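You operate a simulated robot arm through the tools that you are given. There is no shell and no other tool.

You run a simulated robot arm. Do the job below in one go: nothing can be reset, and whatever is moved stays where it is left.

JOB
Tip the leftover cereal into the food caddy and stack the bowl on the plate.
Fine: it is the cream bowl and the black plate; shut the caddy's lid.

It is judged by the outcome, as a careful person would: the job done as asked, and still so three seconds after it is handed in. It fails if anything else is knocked over, pushed out of place, dropped, spilled or broken. Lids that push on must go on centred and level and be pressed home; caps that screw on are set level and turned clockwise until they are tight.

ROBOT AND FRAMES
A 7-joint arm with a two-finger parallel gripper, fixed in place. Base frame: the origin is on the floor under the middle of its stand, x ahead of it, y to its left, z up; the work surface is at about z = 750. Lengths are in mm, angles in rad, forces in N, time in s.
With the tool pointing down near the work surface it reaches from about 240 to 700 mm from the base axis. Its first joint turns from -2.496 to 2.496 rad. Payload 3 kg.
The TCP is the grasp point between the finger pads, 30 mm short of the fingertips. In the tool frame z runs along the fingers and y along their closing line. Largest opening 94 mm; finger width 28, thickness 10; the body of the gripper, 50 by 96 mm, starts 55 mm behind the TCP.
Orientation is that of the tool frame in the base frame, as a unit quaternion [x, y, z, w]. With the fingers straight down and closing along the base's y, the tool's x points along the base's -x, its y along +y and its z along -z.

CONTROLS
- The arm moves only by the tool servo_tool. Its argument "plan" is one flat list of numbers, 6 for each row, row after row: the shift along the tool's x, y, z in units of 25 mm (1.0 is 25 mm), then the turn, a rotation vector about the tool's x, y, z in units of 4 degrees (1.0 is 4 degrees). In form: [dx, dy, dz, wx, wy, wz, dx, dy, dz, wx, wy, wz, ...]. A call has 1 to 20 rows; each row shifts and turns the commanded pose from where the row before left it, along the tool's axes as they then stand. "gripper" is the finger opening in mm, from 0 to 94, set as the call begins (left out, the last holds). A call with a number of a shift or a turn outside -1 to 1 is refused whole. Each row takes 0.2 s and may step no farther than 50 mm and 0.15 rad from the row before; otherwise, or with a gripper value out of range, the whole call is refused. Where a pose cannot be reached the arm comes as near as it can. A force on the tool above 60 N (or 10 N above the force at the start of the call, whichever is more), or a blocked arm, ends the call early, and 0.2 s more pass. Each finger travels about 45 mm/s and halts on what it meets, pressing with about 34 N; the grip force reading is that of the motor and also rises with nothing between the fingers. The clock runs only during rows and for 0.2 s after the last one: add rows that do not move to give the fingers time. It gives the time, the measured TCP pose, the force on the tool (base axes), the opening and the grip force at its end, in the units of the frame above (readings bear some noise), with the torque about the TCP (base axes, N m) and any sound that the robot's microphone picked up.
- Cameras (640 x 400 px; columns grow to the right, rows downward): "scene" is fixed at [48.8, -500.5, 1610]; the picture's right is [0.67, -0.75, 0.00], its down [-0.41, -0.36, -0.84] and it looks along [0.62, 0.56, -0.55] (base axes); focal length 321 px, centre (320, 200). "wrist" rides on the gripper at [76, 14, -102] in the tool frame; the picture's right is [-0.18, 0.98, 0.00], its down [-0.75, -0.14, -0.64] and it looks along [-0.63, -0.12, 0.77] (tool axes); focal length 243 px, centre (320, 200).
- snapshot(camera): a new picture of that camera. The clock stands still meanwhile.
- move_column(by): moves the trunk up (or, below 0, down) by that many mm; the arm rides with it, the base frame stays. It gives what a move gives, with no picture.
- locate(camera, pixels): for up to 12 pixels [column, row] of the newest picture of that camera ("zoom" is the newest enlarged one), the place [x, y, z] in the base frame of the surface seen there, good to about 2 mm. The clock stands still meanwhile.
- enlarge(camera, box): a new picture of the part [left, top, right, bottom] of that camera's present view, enlarged. The clock stands still meanwhile.
- finish_job(): hands the job in; it is judged then, once.

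Open the gripper and draw the arm clear of the work before you hand the job in, unless the task says otherwise.

The tools are called after "Call:" by a JSON object that holds its "method" and its "body". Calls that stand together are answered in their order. servo_tool: Moves the arm, as the interface text tells. Its arguments: {"type":"object","properties":{"plan":{"type":"array"},"gripper":{"type":"number"}},"required":["plan"]} The other tools are called the same way: move_column (by) moves the trunk up or down; snapshot (camera) takes a picture; locate (camera, pixels) gives the place of the surface under pixels of a picture; enlarge (camera, box) takes an enlarged picture of a part of a camera's view; finish_job () hands the job in.

At the start:

```text
clock: 0.0
position: [458.4, 337.6, 1190.1]
orientation: [0.0, 1.0, 0.0, -0.001]
wrist_force: [-0.1, -0.1, 0.6]
torque: [0.01, 0.0, -0.03]
finger_gap: 94.0
grip_force: 0.1
trunk travel left (down, up): [-250.0, 140.0]
```

scene: 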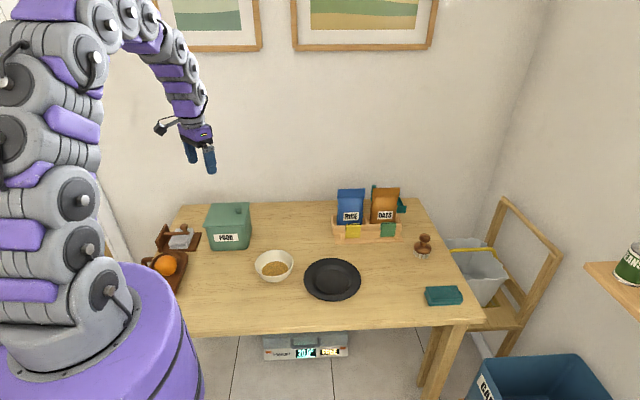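
wrist: 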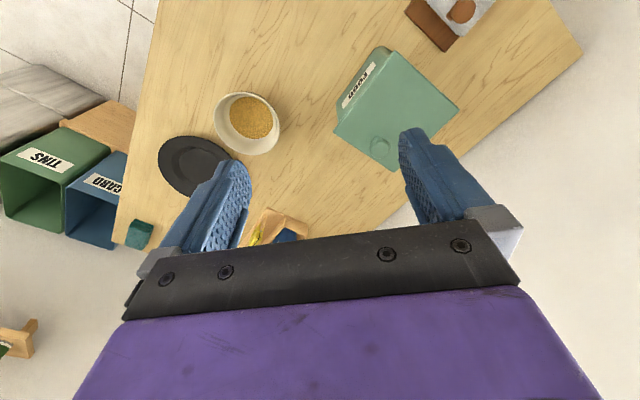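

The scene shows a green caddy at about (228,228), the cream bowl at (274,266) and the black plate at (332,279). I'll enlarge these regions to see the lid, hinge and bowl details.

Call:
{"method": "enlarge", "body": {"camera": "scene", "box": [140, 180, 380, 330]}}

Call:
{"method": "enlarge", "body": {"camera": "wrist", "box": [140, 20, 480, 232]}}

```text
2.67 times, centred on (260, 255) of scene
```

zoom: 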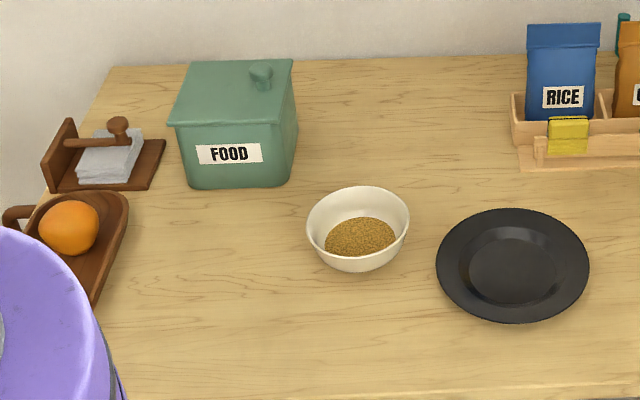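

```text
1.88 times, centred on (310, 126) of wrist
```

zoom: 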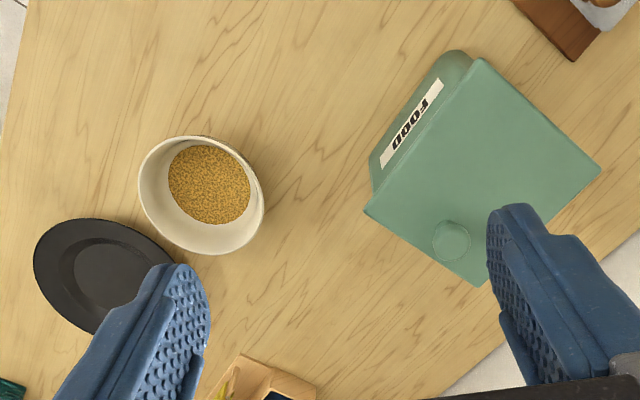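

The zoomed wrist view shows a closed square lid with a knob near the edge at (452,240). I'll get 3D points for the lid, knob, bowl and plate.

Call:
{"method": "locate", "body": {"camera": "zoom", "pixels": [[482, 64], [595, 168], [476, 282], [370, 209], [452, 240], [438, 245], [465, 240], [452, 225], [480, 150], [410, 125], [208, 185], [100, 265]]}}

Call:
{"method": "locate", "body": {"camera": "scene", "pixels": [[238, 206], [238, 212], [211, 206], [247, 204], [245, 226], [206, 226], [212, 248], [246, 248], [226, 239], [274, 270], [332, 278], [200, 262]]}}

```text
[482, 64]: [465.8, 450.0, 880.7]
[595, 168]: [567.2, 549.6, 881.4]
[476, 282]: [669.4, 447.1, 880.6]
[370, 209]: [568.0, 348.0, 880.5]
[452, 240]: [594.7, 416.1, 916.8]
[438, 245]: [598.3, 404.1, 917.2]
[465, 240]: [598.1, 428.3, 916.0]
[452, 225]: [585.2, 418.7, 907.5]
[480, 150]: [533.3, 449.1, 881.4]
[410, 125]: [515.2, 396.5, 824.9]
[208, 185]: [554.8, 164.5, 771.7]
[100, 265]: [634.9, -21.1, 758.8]
```

```text
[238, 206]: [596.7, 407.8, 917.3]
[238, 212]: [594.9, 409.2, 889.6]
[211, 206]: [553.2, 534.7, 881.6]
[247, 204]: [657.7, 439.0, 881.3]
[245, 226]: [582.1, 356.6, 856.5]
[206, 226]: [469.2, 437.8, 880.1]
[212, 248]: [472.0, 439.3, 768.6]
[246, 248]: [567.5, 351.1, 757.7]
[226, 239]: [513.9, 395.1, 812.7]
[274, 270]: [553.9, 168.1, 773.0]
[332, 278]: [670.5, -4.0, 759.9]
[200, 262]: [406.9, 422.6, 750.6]
```

Lid corners come out as roughly (465,450), (567,550), (670,447), (568,347), with the knob at about (597,415) offset toward the (+x,−y) edge, which suggests a hinge along the opposite edge. I'll enlarge the caddy and the bowl/plate more closely.

Call:
{"method": "enlarge", "body": {"camera": "scene", "box": [195, 195, 265, 255]}}

Call:
{"method": "enlarge", "body": {"camera": "scene", "box": [245, 240, 373, 310]}}

```text
6.67 times, centred on (230, 225) of scene
```

zoom: 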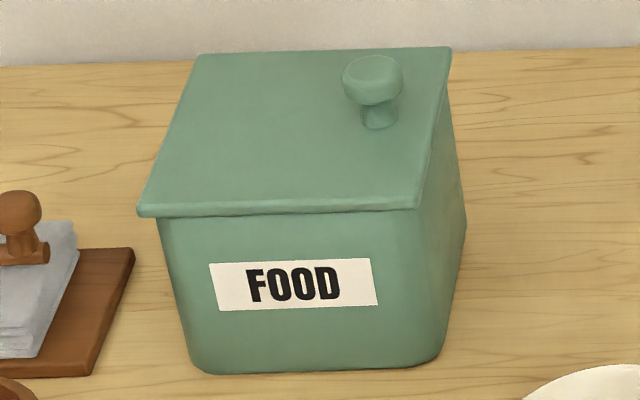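

```text
5.00 times, centred on (309, 275) of scene
```

zoom: 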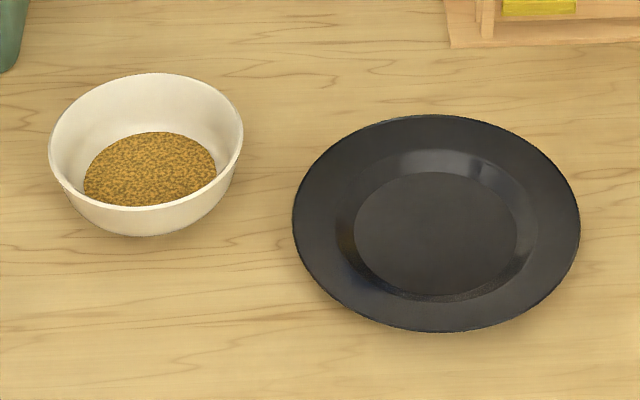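

I'll measure the bowl rim, inside surface and plate geometry from the newest zoom image.

Call:
{"method": "locate", "body": {"camera": "zoom", "pixels": [[52, 145], [240, 145], [150, 76], [140, 207], [72, 95], [220, 185], [150, 170], [145, 230], [437, 235], [296, 225], [577, 225], [437, 118]]}}

Call:
{"method": "locate", "body": {"camera": "zoom", "pixels": [[437, 327], [437, 180], [437, 290], [360, 235], [515, 235], [340, 225], [530, 225], [150, 140], [90, 190], [212, 190], [150, 205], [200, 130]]}}

```text
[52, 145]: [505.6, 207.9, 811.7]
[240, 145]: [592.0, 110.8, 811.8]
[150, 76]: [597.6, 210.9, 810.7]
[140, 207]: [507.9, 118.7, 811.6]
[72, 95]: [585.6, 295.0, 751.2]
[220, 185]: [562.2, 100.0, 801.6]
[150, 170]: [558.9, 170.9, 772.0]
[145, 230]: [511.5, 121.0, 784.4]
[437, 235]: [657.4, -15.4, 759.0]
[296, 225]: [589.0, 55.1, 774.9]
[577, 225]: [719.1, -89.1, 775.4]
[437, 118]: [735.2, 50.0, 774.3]
```

```text
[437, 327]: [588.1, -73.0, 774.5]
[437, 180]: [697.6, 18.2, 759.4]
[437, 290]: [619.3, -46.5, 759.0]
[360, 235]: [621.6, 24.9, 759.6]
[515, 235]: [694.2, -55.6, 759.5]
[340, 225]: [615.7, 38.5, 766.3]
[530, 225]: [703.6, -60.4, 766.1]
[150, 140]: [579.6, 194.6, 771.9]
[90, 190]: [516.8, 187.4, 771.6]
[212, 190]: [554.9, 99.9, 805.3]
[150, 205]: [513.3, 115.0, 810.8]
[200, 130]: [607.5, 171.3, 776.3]
```

The bowl rim centre is about (551,163), radius 65, z 812. The plate centre is about (658,−14), radius 97, with the flat at z 759. Before moving I'll check where the wall, table edge and nearby objects are.

Call:
{"method": "locate", "body": {"camera": "scene", "pixels": [[228, 120], [228, 185], [350, 150], [240, 203], [178, 206], [300, 202], [430, 202], [350, 192], [386, 190], [165, 264], [180, 240], [60, 100]]}}

Call:
{"method": "snapshot", "body": {"camera": "wrist"}}

```text
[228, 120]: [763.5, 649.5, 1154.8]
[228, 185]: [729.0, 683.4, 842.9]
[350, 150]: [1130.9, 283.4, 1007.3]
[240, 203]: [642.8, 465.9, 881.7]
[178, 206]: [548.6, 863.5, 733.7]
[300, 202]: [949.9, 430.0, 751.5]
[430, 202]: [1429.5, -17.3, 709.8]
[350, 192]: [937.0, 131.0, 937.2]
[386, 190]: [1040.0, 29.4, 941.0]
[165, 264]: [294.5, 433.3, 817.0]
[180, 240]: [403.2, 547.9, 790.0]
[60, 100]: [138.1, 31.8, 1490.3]
```

```text
taken
```

wrist: 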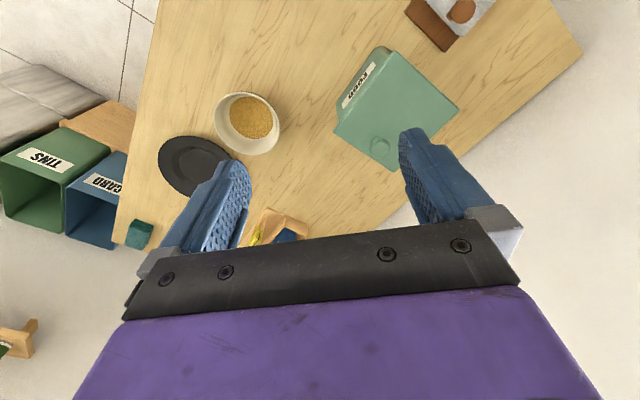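

The wall lies on x+y≈1413, so the caddy has about 200 mm clearance behind it. I'll move the wrist to the caddy's left side, yawed 44°, to inspect the suspected hinge edge.

Call:
{"method": "servo_tool", "body": {"plan": [0, 0.9, 0.8, 0, 0, 0, 0, 0.9, 0.8, 0, 0, 0, 0, 0.9, 0.8, 0, 0, 0, 0, 0.9, 0.8, 0, 0, 0, 0, 0.9, 0.8, 0, 0, 0, 0, 0.9, 0.8, 0, 0, 0, 0, 0.9, 0.8, 0, 0, 0, 0, 0.9, 0.8, 0, 0, 0, 0, 0.9, 0.8, 0, 0, 0, 0, 0, 0, 0, 0, 1, 0, 0, 0, 0, 0, 1, 0, 0, 0, 0, 0, 1, 0, 0, 0, 0, 0, 1, 0, 0, 0, 0, 0, 1, 0, 0, 0, 0, 0, 1, 0, 0, 0, 0, 0, 1, 0, 0, 0, 0, 0, 1, 0, 0, 0, 0, 0, 1, 0, 0, 0, 0, 0, 1, 0, 0, 0, 0, 0, 1]}}

Call:
{"method": "snapshot", "body": {"camera": "wrist"}}

Call:
{"method": "snapshot", "body": {"camera": "scene"}}

```text
clock: 4.2
position: [455.9, 538.6, 1010.1]
orientation: [0.375, 0.927, 0.0, 0.0]
wrist_force: [0.4, -0.5, 0.2]
torque: [0.03, -0.01, -0.05]
finger_gap: 94.1
grip_force: 0.2
trunk travel left (down, up): [-250.0, 140.0]
```

```text
taken
```

wrist: 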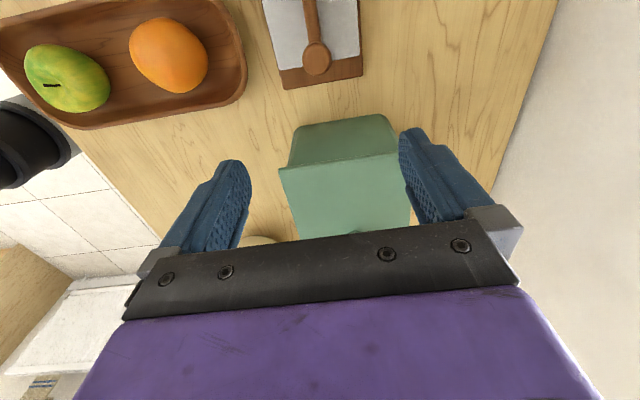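

```text
taken
```

scene: 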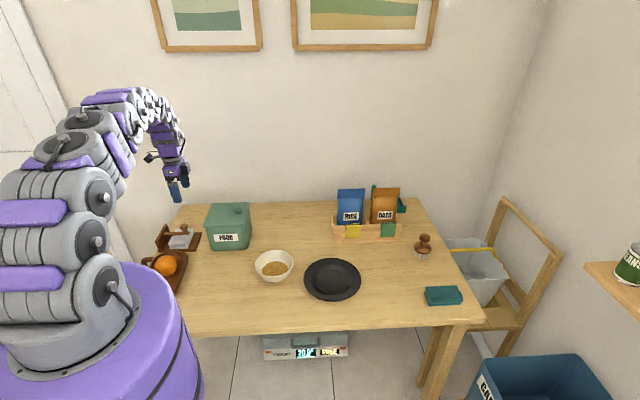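

The wrist view now shows the caddy's left face (340,140) and the lid. I'll enlarge it to look for a hinge.

Call:
{"method": "enlarge", "body": {"camera": "wrist", "box": [240, 90, 440, 250]}}

```text
2.50 times, centred on (340, 170) of wrist
```

zoom: 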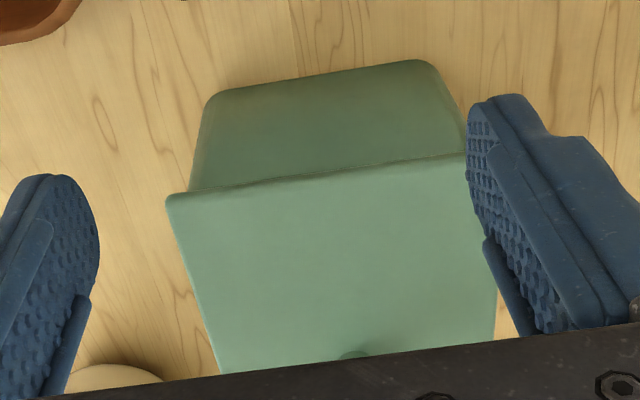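

No barrel hinge is visible, so I'll test the lid gently by its knob (about 34 mm wide, centre near (597,417), top z 917). First I'll move above it with the fingers closing parallel to the suspected hinge.

Call:
{"method": "servo_tool", "body": {"plan": [-0.93, 0.05, 0, 0, 0, 0, -0.93, 0.05, 0, 0, 0, 0, -0.93, 0.05, 0, 0, 0, 0, -0.93, 0.05, 0, 0, 0, 0, -0.93, 0.05, 0.2, 0, 0, 0, -0.93, 0.05, 0.2, 0, 0, 0, -0.93, 0.05, 0.3, 0, 0, 0.25, -0.93, 0.05, 0.3, 0, 0, 0], "gripper": 70}}

Call:
{"method": "snapshot", "body": {"camera": "wrist"}}

Call:
{"method": "snapshot", "body": {"camera": "scene"}}

```text
clock: 6.0
position: [598.0, 414.6, 985.0]
orientation: [0.383, 0.924, 0.001, 0.0]
wrist_force: [0.3, -0.1, 0.3]
torque: [0.03, 0.02, 0.06]
finger_gap: 70.1
grip_force: 0.1
trunk travel left (down, up): [-250.0, 140.0]
```

```text
taken
```

wrist: 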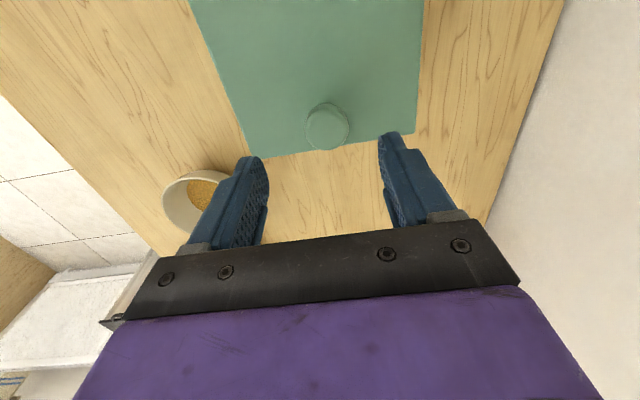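

```text
taken
```

scene: 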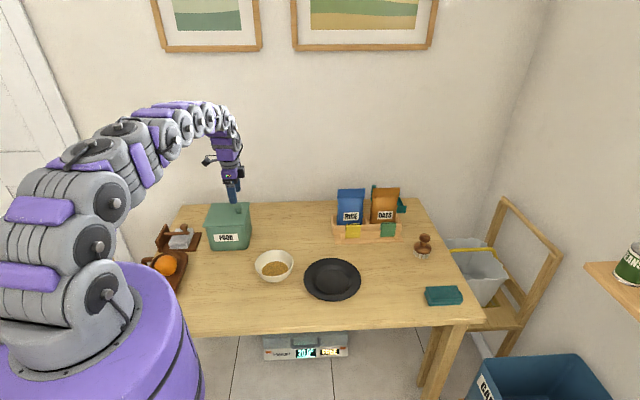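

The knob appears at (327,127) in the wrist view. I'll locate it precisely, including its edges.

Call:
{"method": "locate", "body": {"camera": "wrist", "pixels": [[327, 127], [310, 127], [345, 127], [327, 112], [327, 145], [300, 80], [247, 152], [418, 130], [222, 90], [415, 60]]}}

```text
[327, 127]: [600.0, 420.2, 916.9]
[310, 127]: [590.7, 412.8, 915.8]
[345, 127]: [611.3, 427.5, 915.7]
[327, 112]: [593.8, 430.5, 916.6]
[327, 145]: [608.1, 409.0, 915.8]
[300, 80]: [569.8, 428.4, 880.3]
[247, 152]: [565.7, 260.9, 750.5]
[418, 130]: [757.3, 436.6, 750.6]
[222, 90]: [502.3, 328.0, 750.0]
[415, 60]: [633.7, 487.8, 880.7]
```

The knob centre is (601,420) with its top at 917. I'll correct by about 6 mm, descend to TCP z≈916 (tips about 5 mm above the lid), then close on it.

Call:
{"method": "servo_tool", "body": {"plan": [0.07, 0.24, 0, 0, 0, 0, 0, 0, 0.7, 0, 0, 0, 0, 0, 0.7, 0, 0, 0, 0, 0, 0.7, 0, 0, 0, 0, 0, 0.5, 0, 0, 0, 0, 0, 0.14, 0, 0, 0, 0, 0, 0, 0, 0, 0], "gripper": 60}}

Call:
{"method": "snapshot", "body": {"camera": "wrist"}}

```text
clock: 7.6
position: [600.0, 420.8, 916.7]
orientation: [0.383, 0.924, 0.0, 0.0]
wrist_force: [0.1, -0.1, 0.4]
torque: [-0.01, -0.03, 0.02]
finger_gap: 59.8
grip_force: 0.1
trunk travel left (down, up): [-250.0, 140.0]
```

```text
taken
```

wrist: 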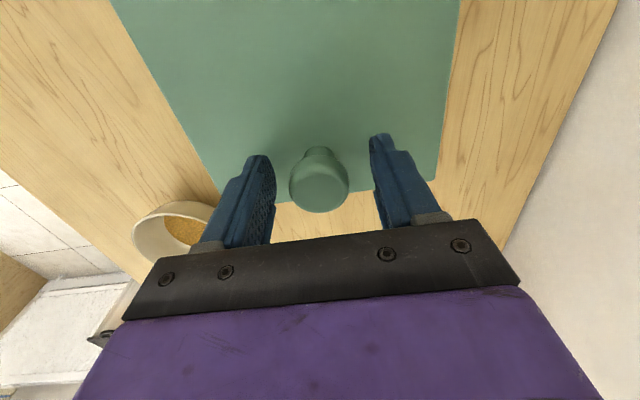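

The fingers straddle the knob at (320,180), evenly spaced. I'll close on it.

Call:
{"method": "servo_tool", "body": {"plan": [0, 0, 0, 0, 0, 0, 0, 0, 0, 0, 0, 0, 0, 0, 0, 0, 0, 0, 0, 0, 0, 0, 0, 0], "gripper": 20}}

```text
clock: 8.6
position: [599.8, 421.3, 917.9]
orientation: [0.383, 0.924, 0.001, 0.0]
wrist_force: [3.0, -3.8, 2.1]
torque: [-0.05, -0.08, 0.01]
finger_gap: 33.2
grip_force: 33.9
trunk travel left (down, up): [-250.0, 140.0]
```

The fingers hold the knob at 33 mm. I'll lift just 5 mm and check the forces to see whether the lid lifts free or hinges.

Call:
{"method": "servo_tool", "body": {"plan": [0, 0, -0.1, 0, 0, 0, 0, 0, -0.1, 0, 0, 0, 0, 0, 0, 0, 0, 0]}}

Call:
{"method": "snapshot", "body": {"camera": "wrist"}}

Call:
{"method": "enlarge", "body": {"camera": "scene", "box": [195, 190, 275, 255]}}

```text
clock: 9.4
position: [599.1, 422.2, 921.1]
orientation: [0.382, 0.924, 0.0, -0.001]
wrist_force: [-0.4, 0.9, 0.2]
torque: [-0.32, -0.16, -0.04]
finger_gap: 33.1
grip_force: 33.5
trunk travel left (down, up): [-250.0, 140.0]
```

```text
taken
```

wrist: 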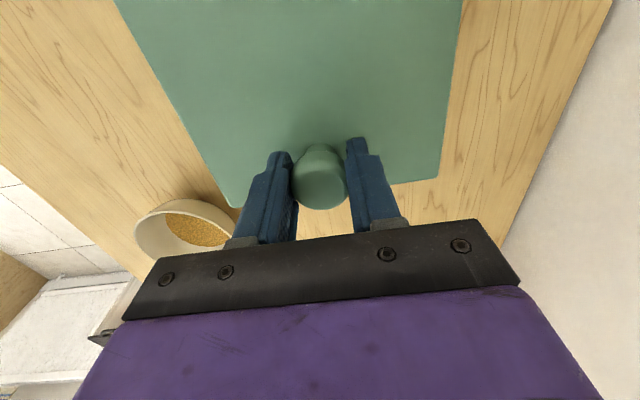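

```text
6.15 times, centred on (235, 222) of scene
```

zoom: 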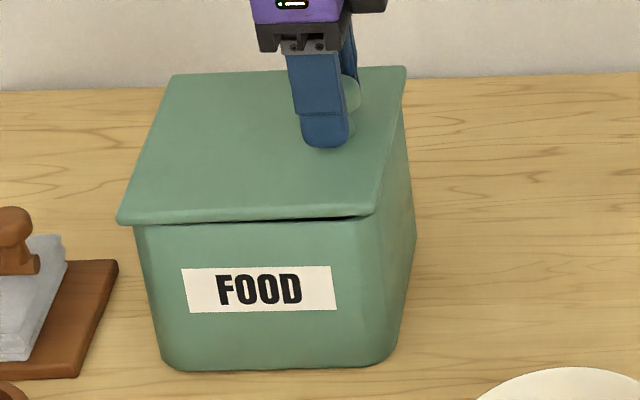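

A gap opened only on the right side under the lid, so it is hinged along the left (−x,+y) edge. I'll follow the arc about that hinge, turning the gripper with the lid 4° per row, starting with 20°.

Call:
{"method": "servo_tool", "body": {"plan": [0.123, 0, -0.32, 0, -1, 0, 0.123, 0, -0.32, 0, -1, 0, 0.123, 0, -0.32, 0, -1, 0, 0.123, 0, -0.32, 0, -1, 0, 0.123, 0, -0.32, 0, -1, 0, 0, 0, 0, 0, 0, 0]}}

Call:
{"method": "enlarge", "body": {"camera": "scene", "box": [165, 160, 285, 255]}}

```text
clock: 10.8
position: [584.4, 436.0, 960.4]
orientation: [0.377, 0.91, -0.065, 0.161]
wrist_force: [-1.0, 0.4, -3.5]
torque: [-0.28, 0.03, -0.11]
finger_gap: 33.0
grip_force: 34.0
trunk travel left (down, up): [-250.0, 140.0]
```

```text
4.21 times, centred on (225, 208) of scene
```

zoom: 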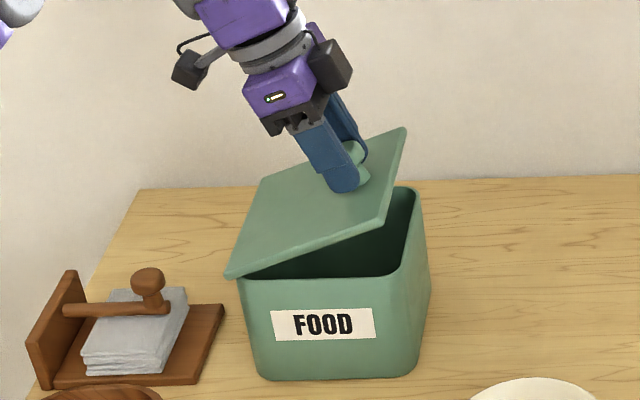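

The lid swings open cleanly with low force (−3.5 N). Continuing the same arc by another 36°.

Call:
{"method": "servo_tool", "body": {"plan": [0.123, 0, -0.32, 0, -1, 0, 0.123, 0, -0.32, 0, -1, 0, 0.123, 0, -0.32, 0, -1, 0, 0.123, 0, -0.32, 0, -1, 0, 0.123, 0, -0.32, 0, -1, 0, 0.123, 0, -0.32, 0, -1, 0, 0.123, 0, -0.32, 0, -1, 0, 0.123, 0, -0.32, 0, -1, 0, 0.123, 0, -0.32, 0, -1, 0, 0, 0, 0, 0, 0, 0]}}

Call:
{"method": "snapshot", "body": {"camera": "scene"}}

Call:
{"method": "snapshot", "body": {"camera": "wrist"}}

```text
clock: 13.0
position: [537.5, 480.7, 1009.0]
orientation: [0.338, 0.816, -0.179, 0.433]
wrist_force: [-0.4, 1.5, -4.0]
torque: [-0.09, 0.19, 0.01]
finger_gap: 32.9
grip_force: 34.5
out of reach, approached as far as the arm can: row 9
trunk travel left (down, up): [-250.0, 140.0]
```

```text
taken
```

scene: 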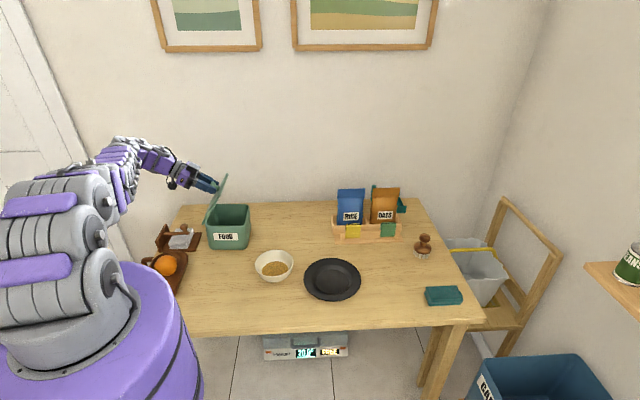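

```text
taken
```

wrist: 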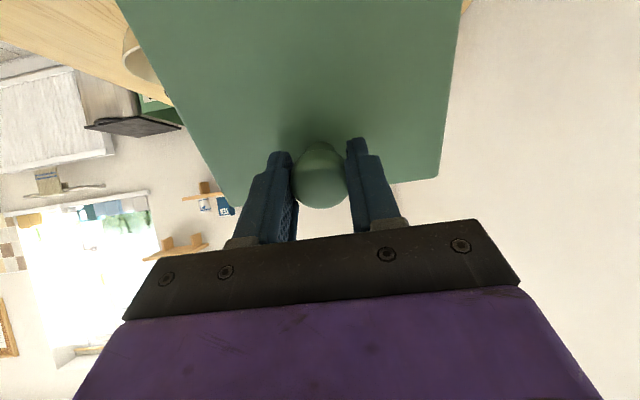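

Row 9 was slightly out of reach; the lid is now about 57° open. I'll measure the lid, knob and box positions to see the true hinge geometry before going on.

Call:
{"method": "locate", "body": {"camera": "wrist", "pixels": [[320, 190], [320, 165], [250, 60], [400, 60], [430, 170], [240, 195], [150, 40], [440, 20]]}}

Call:
{"method": "enlarge", "body": {"camera": "scene", "box": [165, 160, 285, 255]}}

```text
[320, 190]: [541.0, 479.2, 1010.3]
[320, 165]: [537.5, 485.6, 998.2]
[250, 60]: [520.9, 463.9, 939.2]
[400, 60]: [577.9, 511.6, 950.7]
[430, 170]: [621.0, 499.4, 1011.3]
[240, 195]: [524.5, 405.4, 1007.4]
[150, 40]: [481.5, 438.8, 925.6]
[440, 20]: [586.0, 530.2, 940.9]
```

```text
4.21 times, centred on (225, 208) of scene
```

zoom: 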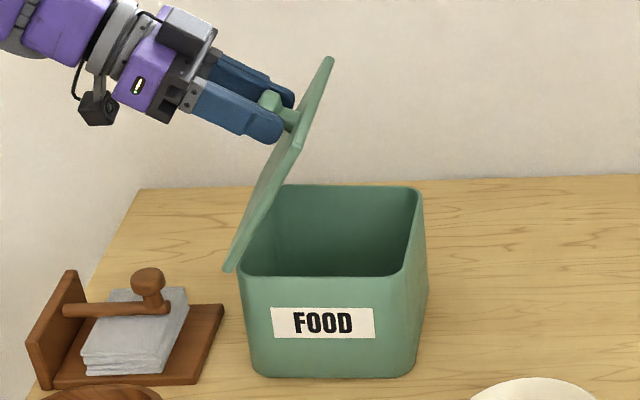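

The lid plane reads as about 57° open. I'll check the lid edges and box rim in the newest enlarged scene picture to see whether the lid edge stays on its hinge.

Call:
{"method": "locate", "body": {"camera": "zoom", "pixels": [[230, 264], [233, 268], [328, 64], [300, 146], [270, 205], [244, 270], [395, 270], [290, 189], [415, 192], [330, 230], [330, 290], [262, 370]]}}

Call:
{"method": "locate", "body": {"camera": "wrist", "pixels": [[436, 176], [415, 178], [240, 203], [228, 200], [210, 165], [455, 60]]}}

```text
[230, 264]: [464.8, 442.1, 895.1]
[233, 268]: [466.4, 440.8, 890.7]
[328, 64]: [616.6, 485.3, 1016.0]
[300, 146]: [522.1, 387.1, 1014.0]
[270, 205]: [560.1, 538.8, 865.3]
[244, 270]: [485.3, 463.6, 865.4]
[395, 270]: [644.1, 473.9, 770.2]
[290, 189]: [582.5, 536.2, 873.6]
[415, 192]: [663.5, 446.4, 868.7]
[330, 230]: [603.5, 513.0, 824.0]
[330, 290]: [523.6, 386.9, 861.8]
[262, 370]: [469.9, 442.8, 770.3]
```

```text
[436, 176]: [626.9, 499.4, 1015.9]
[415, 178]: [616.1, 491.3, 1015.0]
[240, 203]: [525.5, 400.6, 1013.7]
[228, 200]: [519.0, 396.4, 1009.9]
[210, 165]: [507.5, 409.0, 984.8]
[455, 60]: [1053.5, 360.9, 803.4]
```

The lid's left edge has moved off the rim (now about u=17, z≈893) while the gripper carries a steady 4 N, so this is a loose lift-off lid, not a hinged one. I'll rotate back level in place, about 130 mm above the rim, and then look at its underside and a parking spot.

Call:
{"method": "servo_tool", "body": {"plan": [-0.4, 0, -0.3, 0, 1, 0, -0.4, 0, -0.3, 0, 1, 0, -0.2, 0, -0.3, 0, 1, 0, -0.2, 0, -0.3, 0, 1, 0, 0, 0, -0.3, 0, 1, 0, 0, 0, -0.3, 0, 1, 0, 0, 0, 0, 0, 1, 0, 0, 0, 0, 0, 1, 0, 0, 0, 0, 0, 1, 0, 0, 0, 0, 0, 1, 0, 0, 0, 0, 0, 1, 0, 0, 0, 0, 0, 1, 0, 0, 0, 0, 0, 1, 0, 0, 0, 0, 0, 1, 0, 0, 0, 0, 0, 0, 0]}}

Call:
{"method": "snapshot", "body": {"camera": "scene"}}

Call:
{"method": "snapshot", "body": {"camera": "wrist"}}

```text
clock: 16.2
position: [527.2, 486.9, 1064.9]
orientation: [0.382, 0.924, 0.001, -0.001]
wrist_force: [1.3, -2.7, -5.1]
torque: [-0.56, -0.43, 0.1]
finger_gap: 32.7
grip_force: 34.9
trunk travel left (down, up): [-250.0, 140.0]
```

```text
taken
```

scene: 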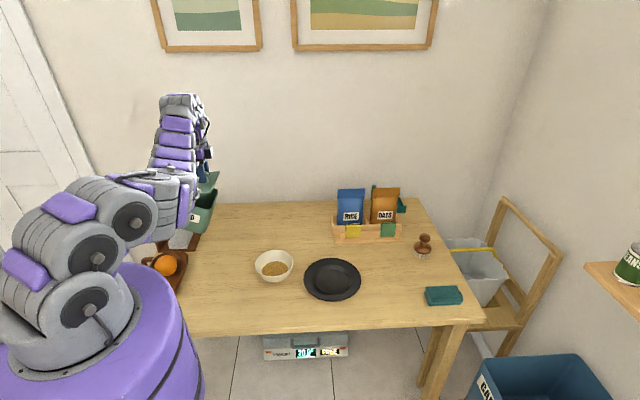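

```text
taken
```

wrist: 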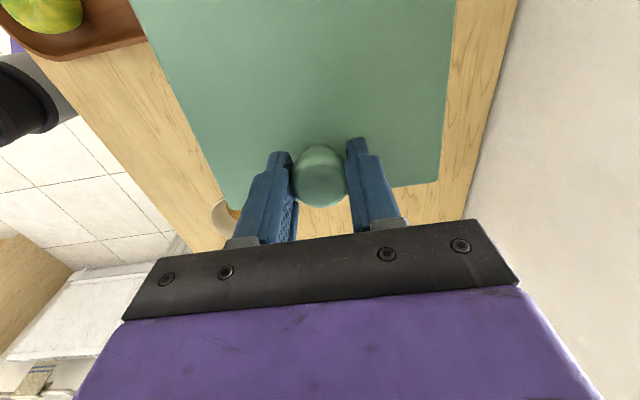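

The table where the caddy stood at (228,228) now looks bare and green is visible near (203,205), so the box may have come along with the lid. I'll enlarge to check.

Call:
{"method": "enlarge", "body": {"camera": "scene", "box": [145, 130, 265, 260]}}

Call:
{"method": "enlarge", "body": {"camera": "wrist", "box": [100, 0, 540, 260]}}

```text
3.08 times, centred on (205, 195) of scene
```

zoom: 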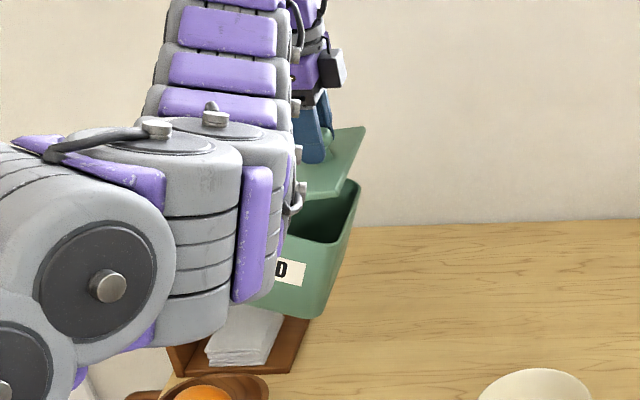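

```text
1.45 times, centred on (320, 130) of wrist
```

zoom: 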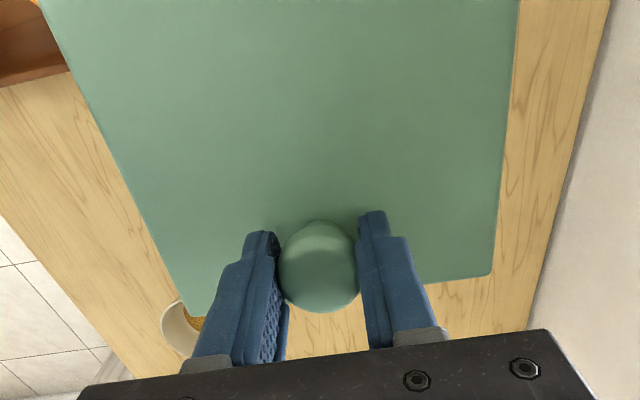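

The caddy's lid is in fact hinged at its left edge and my lift carried the whole box off the table; it now hangs from the lid (5 N, 0.7 N·m). I'll measure the hanging box carefully before setting it back exactly where it was.

Call:
{"method": "enlarge", "body": {"camera": "scene", "box": [180, 160, 240, 240]}}

Call:
{"method": "locate", "body": {"camera": "zoom", "pixels": [[330, 100], [250, 200], [420, 200]]}}

```text
5.00 times, centred on (210, 200) of scene
```

zoom: 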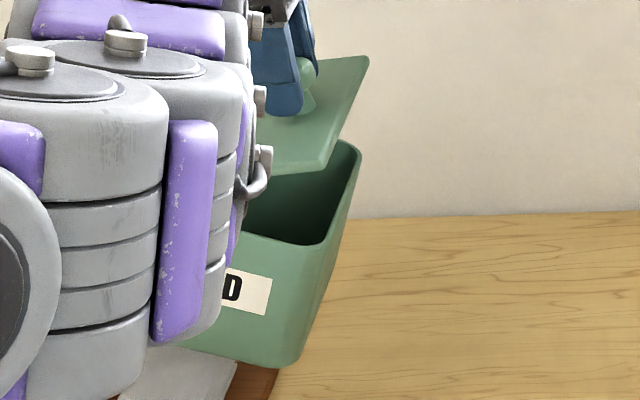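

```text
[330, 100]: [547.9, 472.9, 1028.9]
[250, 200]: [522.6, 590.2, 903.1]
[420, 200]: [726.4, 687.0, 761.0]
```

Call:
{"method": "locate", "body": {"camera": "zoom", "pixels": [[364, 60], [320, 170], [265, 165], [358, 150], [320, 240], [262, 232], [355, 165], [325, 260], [290, 355], [310, 330], [230, 350], [260, 300]]}}

```text
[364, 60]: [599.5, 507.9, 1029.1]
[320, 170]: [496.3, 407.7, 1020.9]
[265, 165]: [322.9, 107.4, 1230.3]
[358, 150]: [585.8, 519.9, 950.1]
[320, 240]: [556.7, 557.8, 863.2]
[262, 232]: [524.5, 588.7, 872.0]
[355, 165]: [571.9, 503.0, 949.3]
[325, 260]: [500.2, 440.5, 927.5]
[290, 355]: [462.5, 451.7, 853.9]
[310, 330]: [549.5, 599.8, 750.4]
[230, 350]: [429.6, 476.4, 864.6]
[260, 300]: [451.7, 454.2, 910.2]
```

The box hangs tilted about 18° clockwise under the level lid, with its low corner near z=854, clear of the napkin holder. I'll hold still briefly to see whether it is stable or still swinging.

Call:
{"method": "servo_tool", "body": {"plan": [0, 0, 0, 0, 0, 0]}}

Call:
{"method": "enlarge", "body": {"camera": "scene", "box": [180, 160, 240, 240]}}

Call:
{"method": "locate", "body": {"camera": "zoom", "pixels": [[358, 150], [355, 165], [325, 260], [290, 355], [230, 350], [260, 300]]}}

```text
clock: 16.6
position: [526.1, 485.2, 1064.0]
orientation: [0.383, 0.924, 0.001, -0.001]
wrist_force: [2.4, -2.8, -6.3]
torque: [-0.54, -0.44, 0.05]
finger_gap: 32.9
grip_force: 34.1
trunk travel left (down, up): [-250.0, 140.0]
```

```text
5.00 times, centred on (210, 200) of scene
```

zoom: 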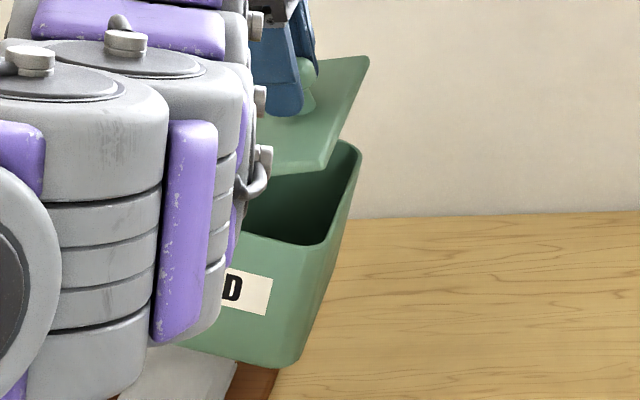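

```text
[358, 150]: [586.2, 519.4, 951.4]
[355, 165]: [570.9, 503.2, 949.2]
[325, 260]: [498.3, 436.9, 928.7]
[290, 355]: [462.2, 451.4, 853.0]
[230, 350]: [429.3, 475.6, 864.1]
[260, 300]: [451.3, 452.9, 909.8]
```

The box hangs still (low corner near (u=8, z=853)); it landed nowhere and nothing below is touched. I'll carry it slowly back toward its original side (+u), slightly up, before tilting and setting it down.

Call:
{"method": "servo_tool", "body": {"plan": [-0.3, 0.03, -0.1, 0, 0, 0, -0.5, 0.035, -0.1, 0, 0, 0, -0.5, 0.035, -0.1, 0, 0, 0, -0.5, 0.035, -0.1, 0, 0, 0, -0.5, 0.035, 0, 0, 0, 0, -0.5, 0.035, 0, 0, 0, 0, -0.5, 0.035, 0, 0, 0, 0, -0.4, 0.035, 0, 0, 0, 0, -0.3, 0, 0, 0, 0, 0, 0, 0, 0, 0, 0, 0]}}

Call:
{"method": "snapshot", "body": {"camera": "scene"}}

Call:
{"method": "enlarge", "body": {"camera": "scene", "box": [150, 140, 270, 260]}}

```text
clock: 18.8
position: [601.6, 419.2, 1073.7]
orientation: [0.383, 0.924, 0.0, -0.001]
wrist_force: [0.3, -0.2, -8.2]
torque: [-0.69, -0.63, -0.01]
finger_gap: 32.9
grip_force: 34.8
trunk travel left (down, up): [-250.0, 140.0]
```

```text
taken
```

scene: 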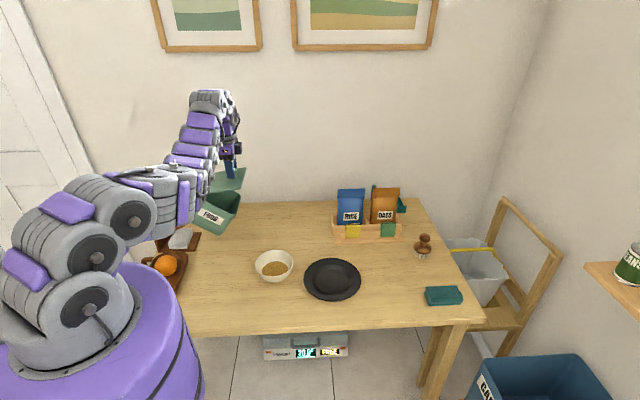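

```text
3.33 times, centred on (210, 200) of scene
```

zoom: 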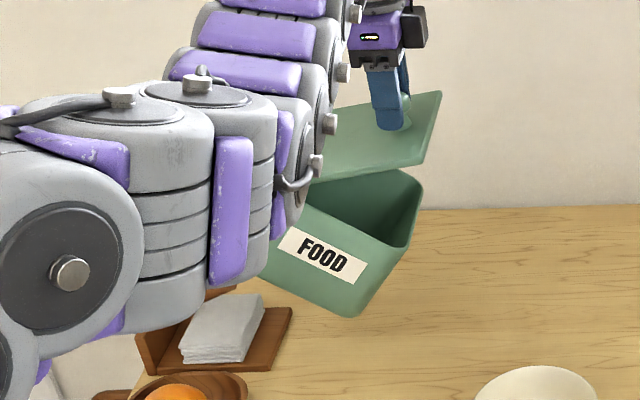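

The load now reads a clean −8.2 N with no side force, so the box hangs freely. I'll measure its tilt and lowest edge before tilting the lid and lowering.

Call:
{"method": "locate", "body": {"camera": "zoom", "pixels": [[418, 178], [405, 245], [350, 315], [365, 300], [280, 285], [300, 210], [405, 190], [440, 95], [422, 160], [330, 250], [345, 312], [215, 295]]}}

```text
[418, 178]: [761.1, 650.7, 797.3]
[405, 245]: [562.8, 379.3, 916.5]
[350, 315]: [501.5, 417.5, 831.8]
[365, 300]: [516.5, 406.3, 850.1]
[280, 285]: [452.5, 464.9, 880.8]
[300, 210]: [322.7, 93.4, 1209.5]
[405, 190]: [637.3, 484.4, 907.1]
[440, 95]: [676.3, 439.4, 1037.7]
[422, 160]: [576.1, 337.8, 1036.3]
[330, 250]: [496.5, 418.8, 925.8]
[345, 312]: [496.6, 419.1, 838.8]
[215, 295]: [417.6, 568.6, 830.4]
```

The box hangs at about 36°, low edge at (u=59, z=831). I'll check the grip on the knob and the lid's edges with the wrist camera.

Call:
{"method": "snapshot", "body": {"camera": "wrist"}}

Call:
{"method": "locate", "body": {"camera": "wrist", "pixels": [[320, 188], [320, 160], [320, 205], [240, 200], [430, 180], [436, 186], [300, 80], [400, 80], [200, 100], [447, 30]]}}

```text
taken
```

wrist: 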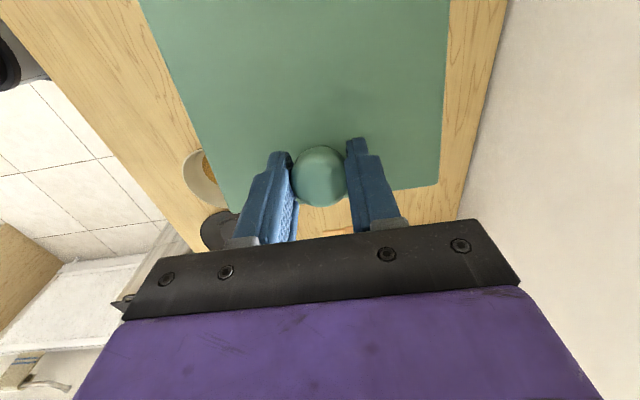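

```text
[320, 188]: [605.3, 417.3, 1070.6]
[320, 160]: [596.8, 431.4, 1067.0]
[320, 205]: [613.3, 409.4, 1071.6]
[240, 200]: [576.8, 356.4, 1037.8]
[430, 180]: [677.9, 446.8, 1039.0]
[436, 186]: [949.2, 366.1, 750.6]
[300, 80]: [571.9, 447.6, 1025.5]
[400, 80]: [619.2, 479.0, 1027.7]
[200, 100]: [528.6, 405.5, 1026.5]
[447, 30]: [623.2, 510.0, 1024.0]
```

The knob is still held centrally, but the lid has sagged 10° in the grip. I'll now tilt the tool 28° while shifting 45 mm toward +u, which brings the box's low edge over its original line about 30 mm above the table.

Call:
{"method": "servo_tool", "body": {"plan": [-0.256, 0, 0, 0, -1, 0, -0.255, 0, 0.018, 0, -1, 0, -0.254, 0, 0.036, 0, -1, 0, -0.25, 0, 0.053, 0, -1, 0, -0.246, 0, 0.071, 0, -1, 0, -0.241, 0, 0.088, 0, -1, 0, -0.234, 0, 0.104, 0, -1, 0, 0, 0, 0, 0, 0, 0, 0, 0, 0, 0, 0, 0]}}

Call:
{"method": "snapshot", "body": {"camera": "scene"}}

Call:
{"method": "enlarge", "body": {"camera": "scene", "box": [170, 150, 280, 260]}}

```text
clock: 20.8
position: [635.4, 388.3, 1072.4]
orientation: [0.372, 0.896, -0.093, 0.224]
wrist_force: [0.1, 0.7, -8.1]
torque: [-0.42, -0.4, 0.01]
finger_gap: 32.6
grip_force: 33.7
trunk travel left (down, up): [-250.0, 140.0]
```

```text
taken
```

scene: 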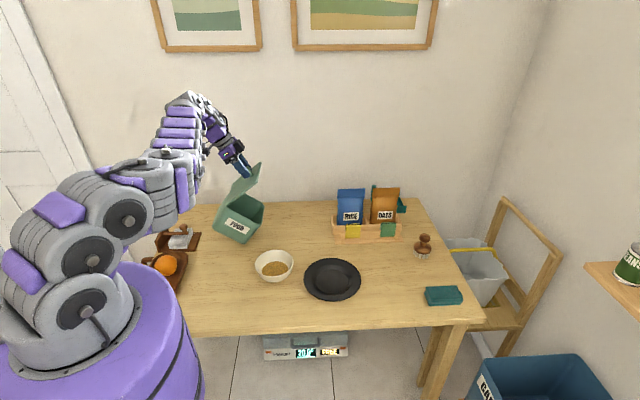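

```text
3.64 times, centred on (225, 205) of scene
```

zoom: 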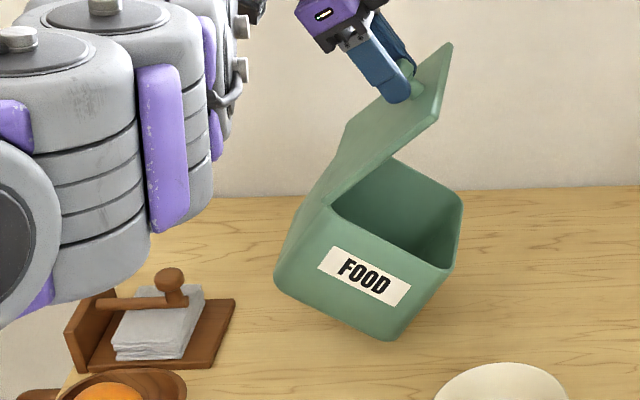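

Now the caddy is clearly visible, tilted and hanging; the napkin holder at (170,315) is undisturbed. I'll measure the box's low edge and hinge corner.

Call:
{"method": "locate", "body": {"camera": "zoom", "pixels": [[390, 338], [405, 325], [280, 285], [290, 292], [450, 265], [332, 208], [322, 202], [437, 120], [450, 48], [360, 330], [405, 95], [370, 278]]}}

```text
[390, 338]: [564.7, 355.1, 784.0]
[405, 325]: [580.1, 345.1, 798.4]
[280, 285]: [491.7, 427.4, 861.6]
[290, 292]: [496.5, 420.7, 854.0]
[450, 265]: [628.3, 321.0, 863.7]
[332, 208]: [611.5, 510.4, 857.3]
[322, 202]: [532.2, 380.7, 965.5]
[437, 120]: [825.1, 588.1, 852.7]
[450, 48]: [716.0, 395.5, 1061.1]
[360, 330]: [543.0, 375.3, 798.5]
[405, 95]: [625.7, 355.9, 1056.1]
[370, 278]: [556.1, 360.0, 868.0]
```

The low edge is at (u=148, v=650, z=784), right over its original line (u≈150). I'll lower about 28 mm straight down, then finish with small steps watching the force.

Call:
{"method": "servo_tool", "body": {"plan": [0.105, 0, 0.261, 0, 0, 0, 0.105, 0, 0.261, 0, 0, 0, 0.105, 0, 0.261, 0, 0, 0, 0.105, 0, 0.261, 0, 0, 0, 0, 0, 0, 0, 0, 0]}}

Call:
{"method": "enlarge", "body": {"camera": "scene", "box": [170, 150, 280, 260]}}

Call:
{"method": "locate", "body": {"camera": "zoom", "pixels": [[390, 350], [390, 360], [280, 300], [290, 305], [370, 290], [450, 280]]}}

```text
clock: 22.0
position: [635.8, 387.5, 1045.3]
orientation: [0.37, 0.897, -0.091, 0.223]
wrist_force: [-2.2, 2.6, 4.6]
torque: [0.68, 0.54, 0.02]
finger_gap: 32.8
grip_force: 33.3
trunk travel left (down, up): [-250.0, 140.0]
```

```text
3.64 times, centred on (225, 205) of scene
```

zoom: 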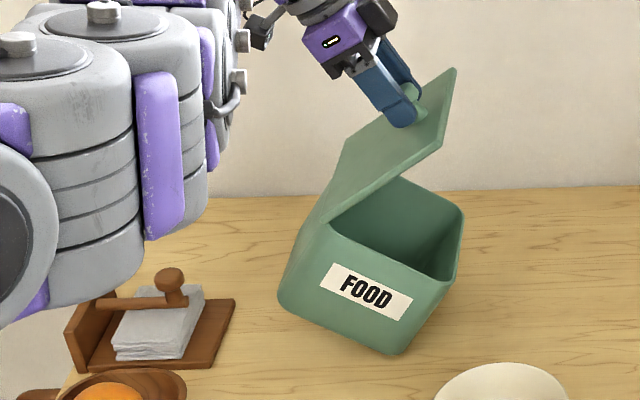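

```text
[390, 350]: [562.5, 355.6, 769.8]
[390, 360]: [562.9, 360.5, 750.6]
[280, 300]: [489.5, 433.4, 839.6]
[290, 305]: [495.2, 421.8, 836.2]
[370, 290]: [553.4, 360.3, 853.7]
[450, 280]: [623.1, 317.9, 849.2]
```

Contact: force went from −8 to +4.6 N with the low edge resting on the table. Now I'll swing the hinge left along an arc about that edge so the box settles flat, starting with 15 mm.

Call:
{"method": "servo_tool", "body": {"plan": [0.285, 0, -0.13, 0, 0, 0, 0.285, 0, -0.128, 0, 0, 0, 0, 0, 0, 0, 0, 0]}}

Call:
{"method": "enlarge", "body": {"camera": "scene", "box": [170, 150, 280, 260]}}

Call:
{"method": "locate", "body": {"camera": "zoom", "pixels": [[390, 345], [390, 352], [280, 300], [290, 310], [370, 290], [322, 222]]}}

```text
clock: 22.8
position: [626.1, 397.9, 1043.8]
orientation: [0.372, 0.896, -0.092, 0.223]
wrist_force: [0.0, 0.4, -8.3]
torque: [-0.44, -0.41, 0.0]
finger_gap: 32.9
grip_force: 33.9
trunk travel left (down, up): [-250.0, 140.0]
```

```text
3.64 times, centred on (225, 205) of scene
```

zoom: 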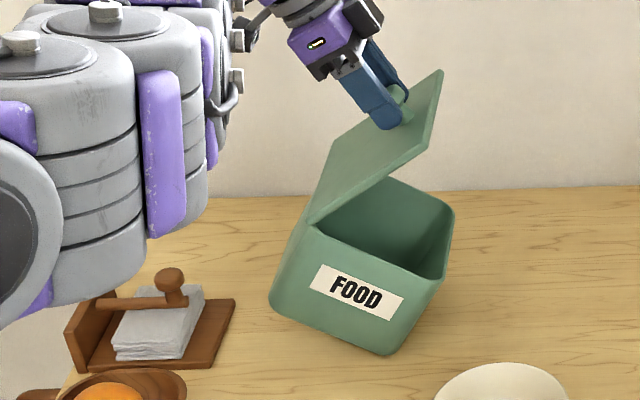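

```text
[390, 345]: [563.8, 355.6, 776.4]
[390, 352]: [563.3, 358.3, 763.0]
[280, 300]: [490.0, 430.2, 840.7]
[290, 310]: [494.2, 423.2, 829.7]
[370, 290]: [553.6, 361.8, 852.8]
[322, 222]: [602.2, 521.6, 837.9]
```

The box slid about 10 mm and now hangs free again (−8.3 N), since the lid slips slightly in the grip. I'll shift back right 10 mm, lower a few mm to re-touch, and then follow the arc with a bit more descent.

Call:
{"method": "servo_tool", "body": {"plan": [-0.177, 0, 0.094, 0, 0, 0, -0.177, 0, 0.094, 0, 0, 0, 0.05, 0, 0.09, 0, 0, 0, 0.025, 0, 0.05, 0, 0, 0, 0, 0, 0, 0, 0, 0]}}

Call:
{"method": "enlarge", "body": {"camera": "scene", "box": [170, 150, 280, 260]}}

Call:
{"method": "locate", "body": {"camera": "zoom", "pixels": [[390, 345], [390, 352], [395, 352], [285, 305], [370, 290], [440, 110]]}}

```text
clock: 24.0
position: [633.0, 392.1, 1040.5]
orientation: [0.371, 0.897, -0.091, 0.224]
wrist_force: [-1.3, 5.7, 5.9]
torque: [0.7, 0.65, -0.27]
finger_gap: 32.8
grip_force: 33.4
trunk travel left (down, up): [-250.0, 140.0]
```

```text
3.64 times, centred on (225, 205) of scene
```

zoom: 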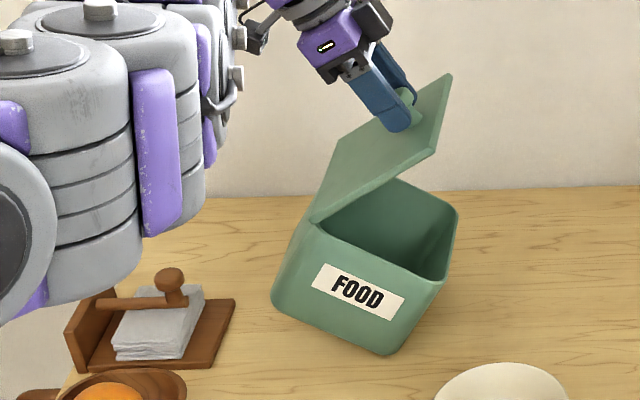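

```text
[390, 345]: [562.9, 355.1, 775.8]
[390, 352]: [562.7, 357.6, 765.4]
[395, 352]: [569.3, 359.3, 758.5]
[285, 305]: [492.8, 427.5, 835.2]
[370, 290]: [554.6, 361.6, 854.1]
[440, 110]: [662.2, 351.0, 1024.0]
```

The low edge is gripping the table at about u=142 with +5.9 N. I'll sweep the hinge left and down along the arc in two small steps, keeping it lightly pressed.

Call:
{"method": "servo_tool", "body": {"plan": [0.23, 0, -0.077, 0, 0, 0, 0.23, 0, -0.077, 0, 0, 0, 0.24, 0, -0.037, 0, 0, 0, 0.24, 0, -0.037, 0, 0, 0, 0, 0, 0, 0, 0, 0]}}

Call:
{"method": "enlarge", "body": {"camera": "scene", "box": [170, 150, 280, 260]}}

Call:
{"method": "locate", "body": {"camera": "zoom", "pixels": [[390, 345], [385, 352], [390, 352], [280, 310], [370, 290], [350, 295]]}}

```text
clock: 25.2
position: [616.0, 408.1, 1033.0]
orientation: [0.372, 0.897, -0.092, 0.222]
wrist_force: [1.4, -0.2, -7.0]
torque: [-0.53, -0.29, 0.04]
finger_gap: 32.8
grip_force: 34.4
trunk travel left (down, up): [-250.0, 140.0]
```

```text
3.64 times, centred on (225, 205) of scene
```

zoom: 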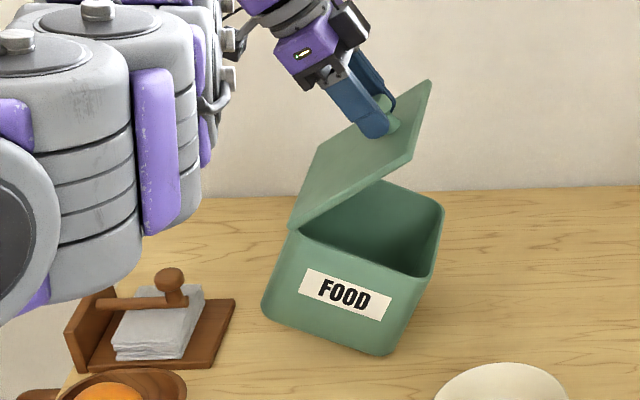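

```text
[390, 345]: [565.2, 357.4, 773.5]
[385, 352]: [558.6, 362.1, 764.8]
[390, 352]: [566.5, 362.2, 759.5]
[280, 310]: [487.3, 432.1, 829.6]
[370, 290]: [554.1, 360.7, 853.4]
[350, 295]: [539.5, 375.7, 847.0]
```

The box is settling: the low edge stays put at u≈143 while its tilt drops to about 28°. Continuing along the arc.

Call:
{"method": "servo_tool", "body": {"plan": [0.268, 0, 0.015, 0, 0, 0, 0.268, 0, 0.015, 0, 0, 0, 0.25, 0, 0.003, 0, 0, 0, 0.25, 0, 0.003, 0, 0, 0, 0, 0, 0, 0, 0, 0]}}

Call:
{"method": "enlarge", "body": {"camera": "scene", "box": [170, 150, 280, 260]}}

Call:
{"method": "locate", "body": {"camera": "zoom", "pixels": [[385, 355], [390, 350], [395, 345], [262, 318], [350, 300], [345, 295]]}}

```text
clock: 26.4
position: [599.3, 423.0, 1021.1]
orientation: [0.372, 0.896, -0.093, 0.224]
wrist_force: [-0.1, 2.1, -3.2]
torque: [-0.05, -0.06, -0.04]
finger_gap: 32.7
grip_force: 33.7
trunk travel left (down, up): [-250.0, 140.0]
```

```text
3.64 times, centred on (225, 205) of scene
```

zoom: 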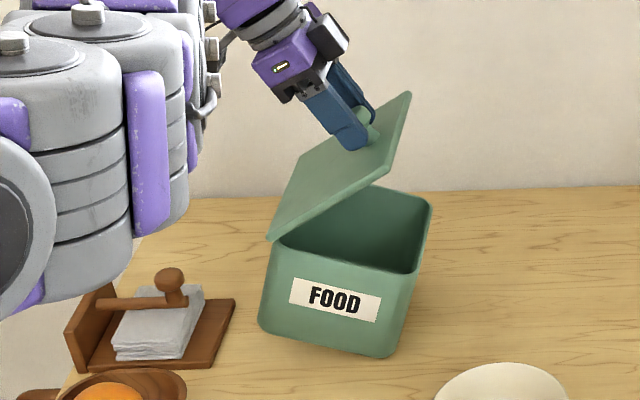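

```text
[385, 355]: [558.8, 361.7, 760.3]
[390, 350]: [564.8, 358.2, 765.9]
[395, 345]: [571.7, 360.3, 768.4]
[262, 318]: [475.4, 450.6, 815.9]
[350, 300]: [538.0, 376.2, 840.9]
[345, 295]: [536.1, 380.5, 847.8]
```

The tilt is now about 17° and the load is shared (−3.2 N). Continuing the arc for two more steps.

Call:
{"method": "servo_tool", "body": {"plan": [0.248, 0, 0.036, 0, 0, 0, 0.248, 0, 0.036, 0, 0, 0, 0.245, 0, 0.051, 0, 0, 0, 0.245, 0, 0.051, 0, 0, 0, 0, 0, 0, 0, 0, 0]}}

Call:
{"method": "enlarge", "body": {"camera": "scene", "box": [170, 150, 280, 260]}}

Call:
{"method": "locate", "body": {"camera": "zoom", "pixels": [[385, 355], [390, 350], [395, 345], [262, 330], [262, 338], [335, 300]]}}

```text
clock: 27.6
position: [586.4, 437.4, 1007.0]
orientation: [0.371, 0.896, -0.093, 0.224]
wrist_force: [-0.9, 1.9, -2.7]
torque: [0.13, 0.04, 0.03]
finger_gap: 32.9
grip_force: 33.7
trunk travel left (down, up): [-250.0, 140.0]
```

```text
3.64 times, centred on (225, 205) of scene
```

zoom: 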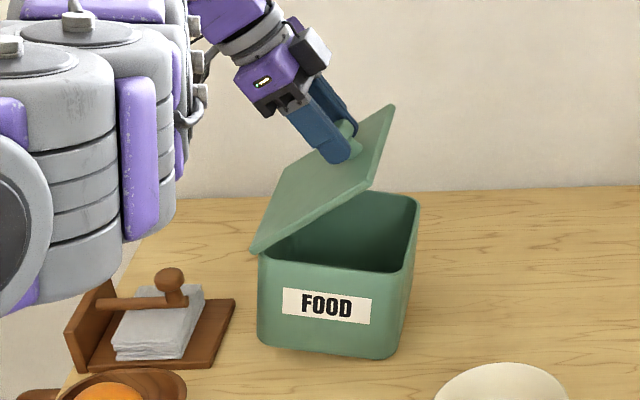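

```text
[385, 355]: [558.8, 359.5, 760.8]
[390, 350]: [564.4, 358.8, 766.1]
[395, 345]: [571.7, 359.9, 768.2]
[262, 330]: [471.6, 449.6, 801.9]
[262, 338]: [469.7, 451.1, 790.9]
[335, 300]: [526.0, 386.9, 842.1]
```

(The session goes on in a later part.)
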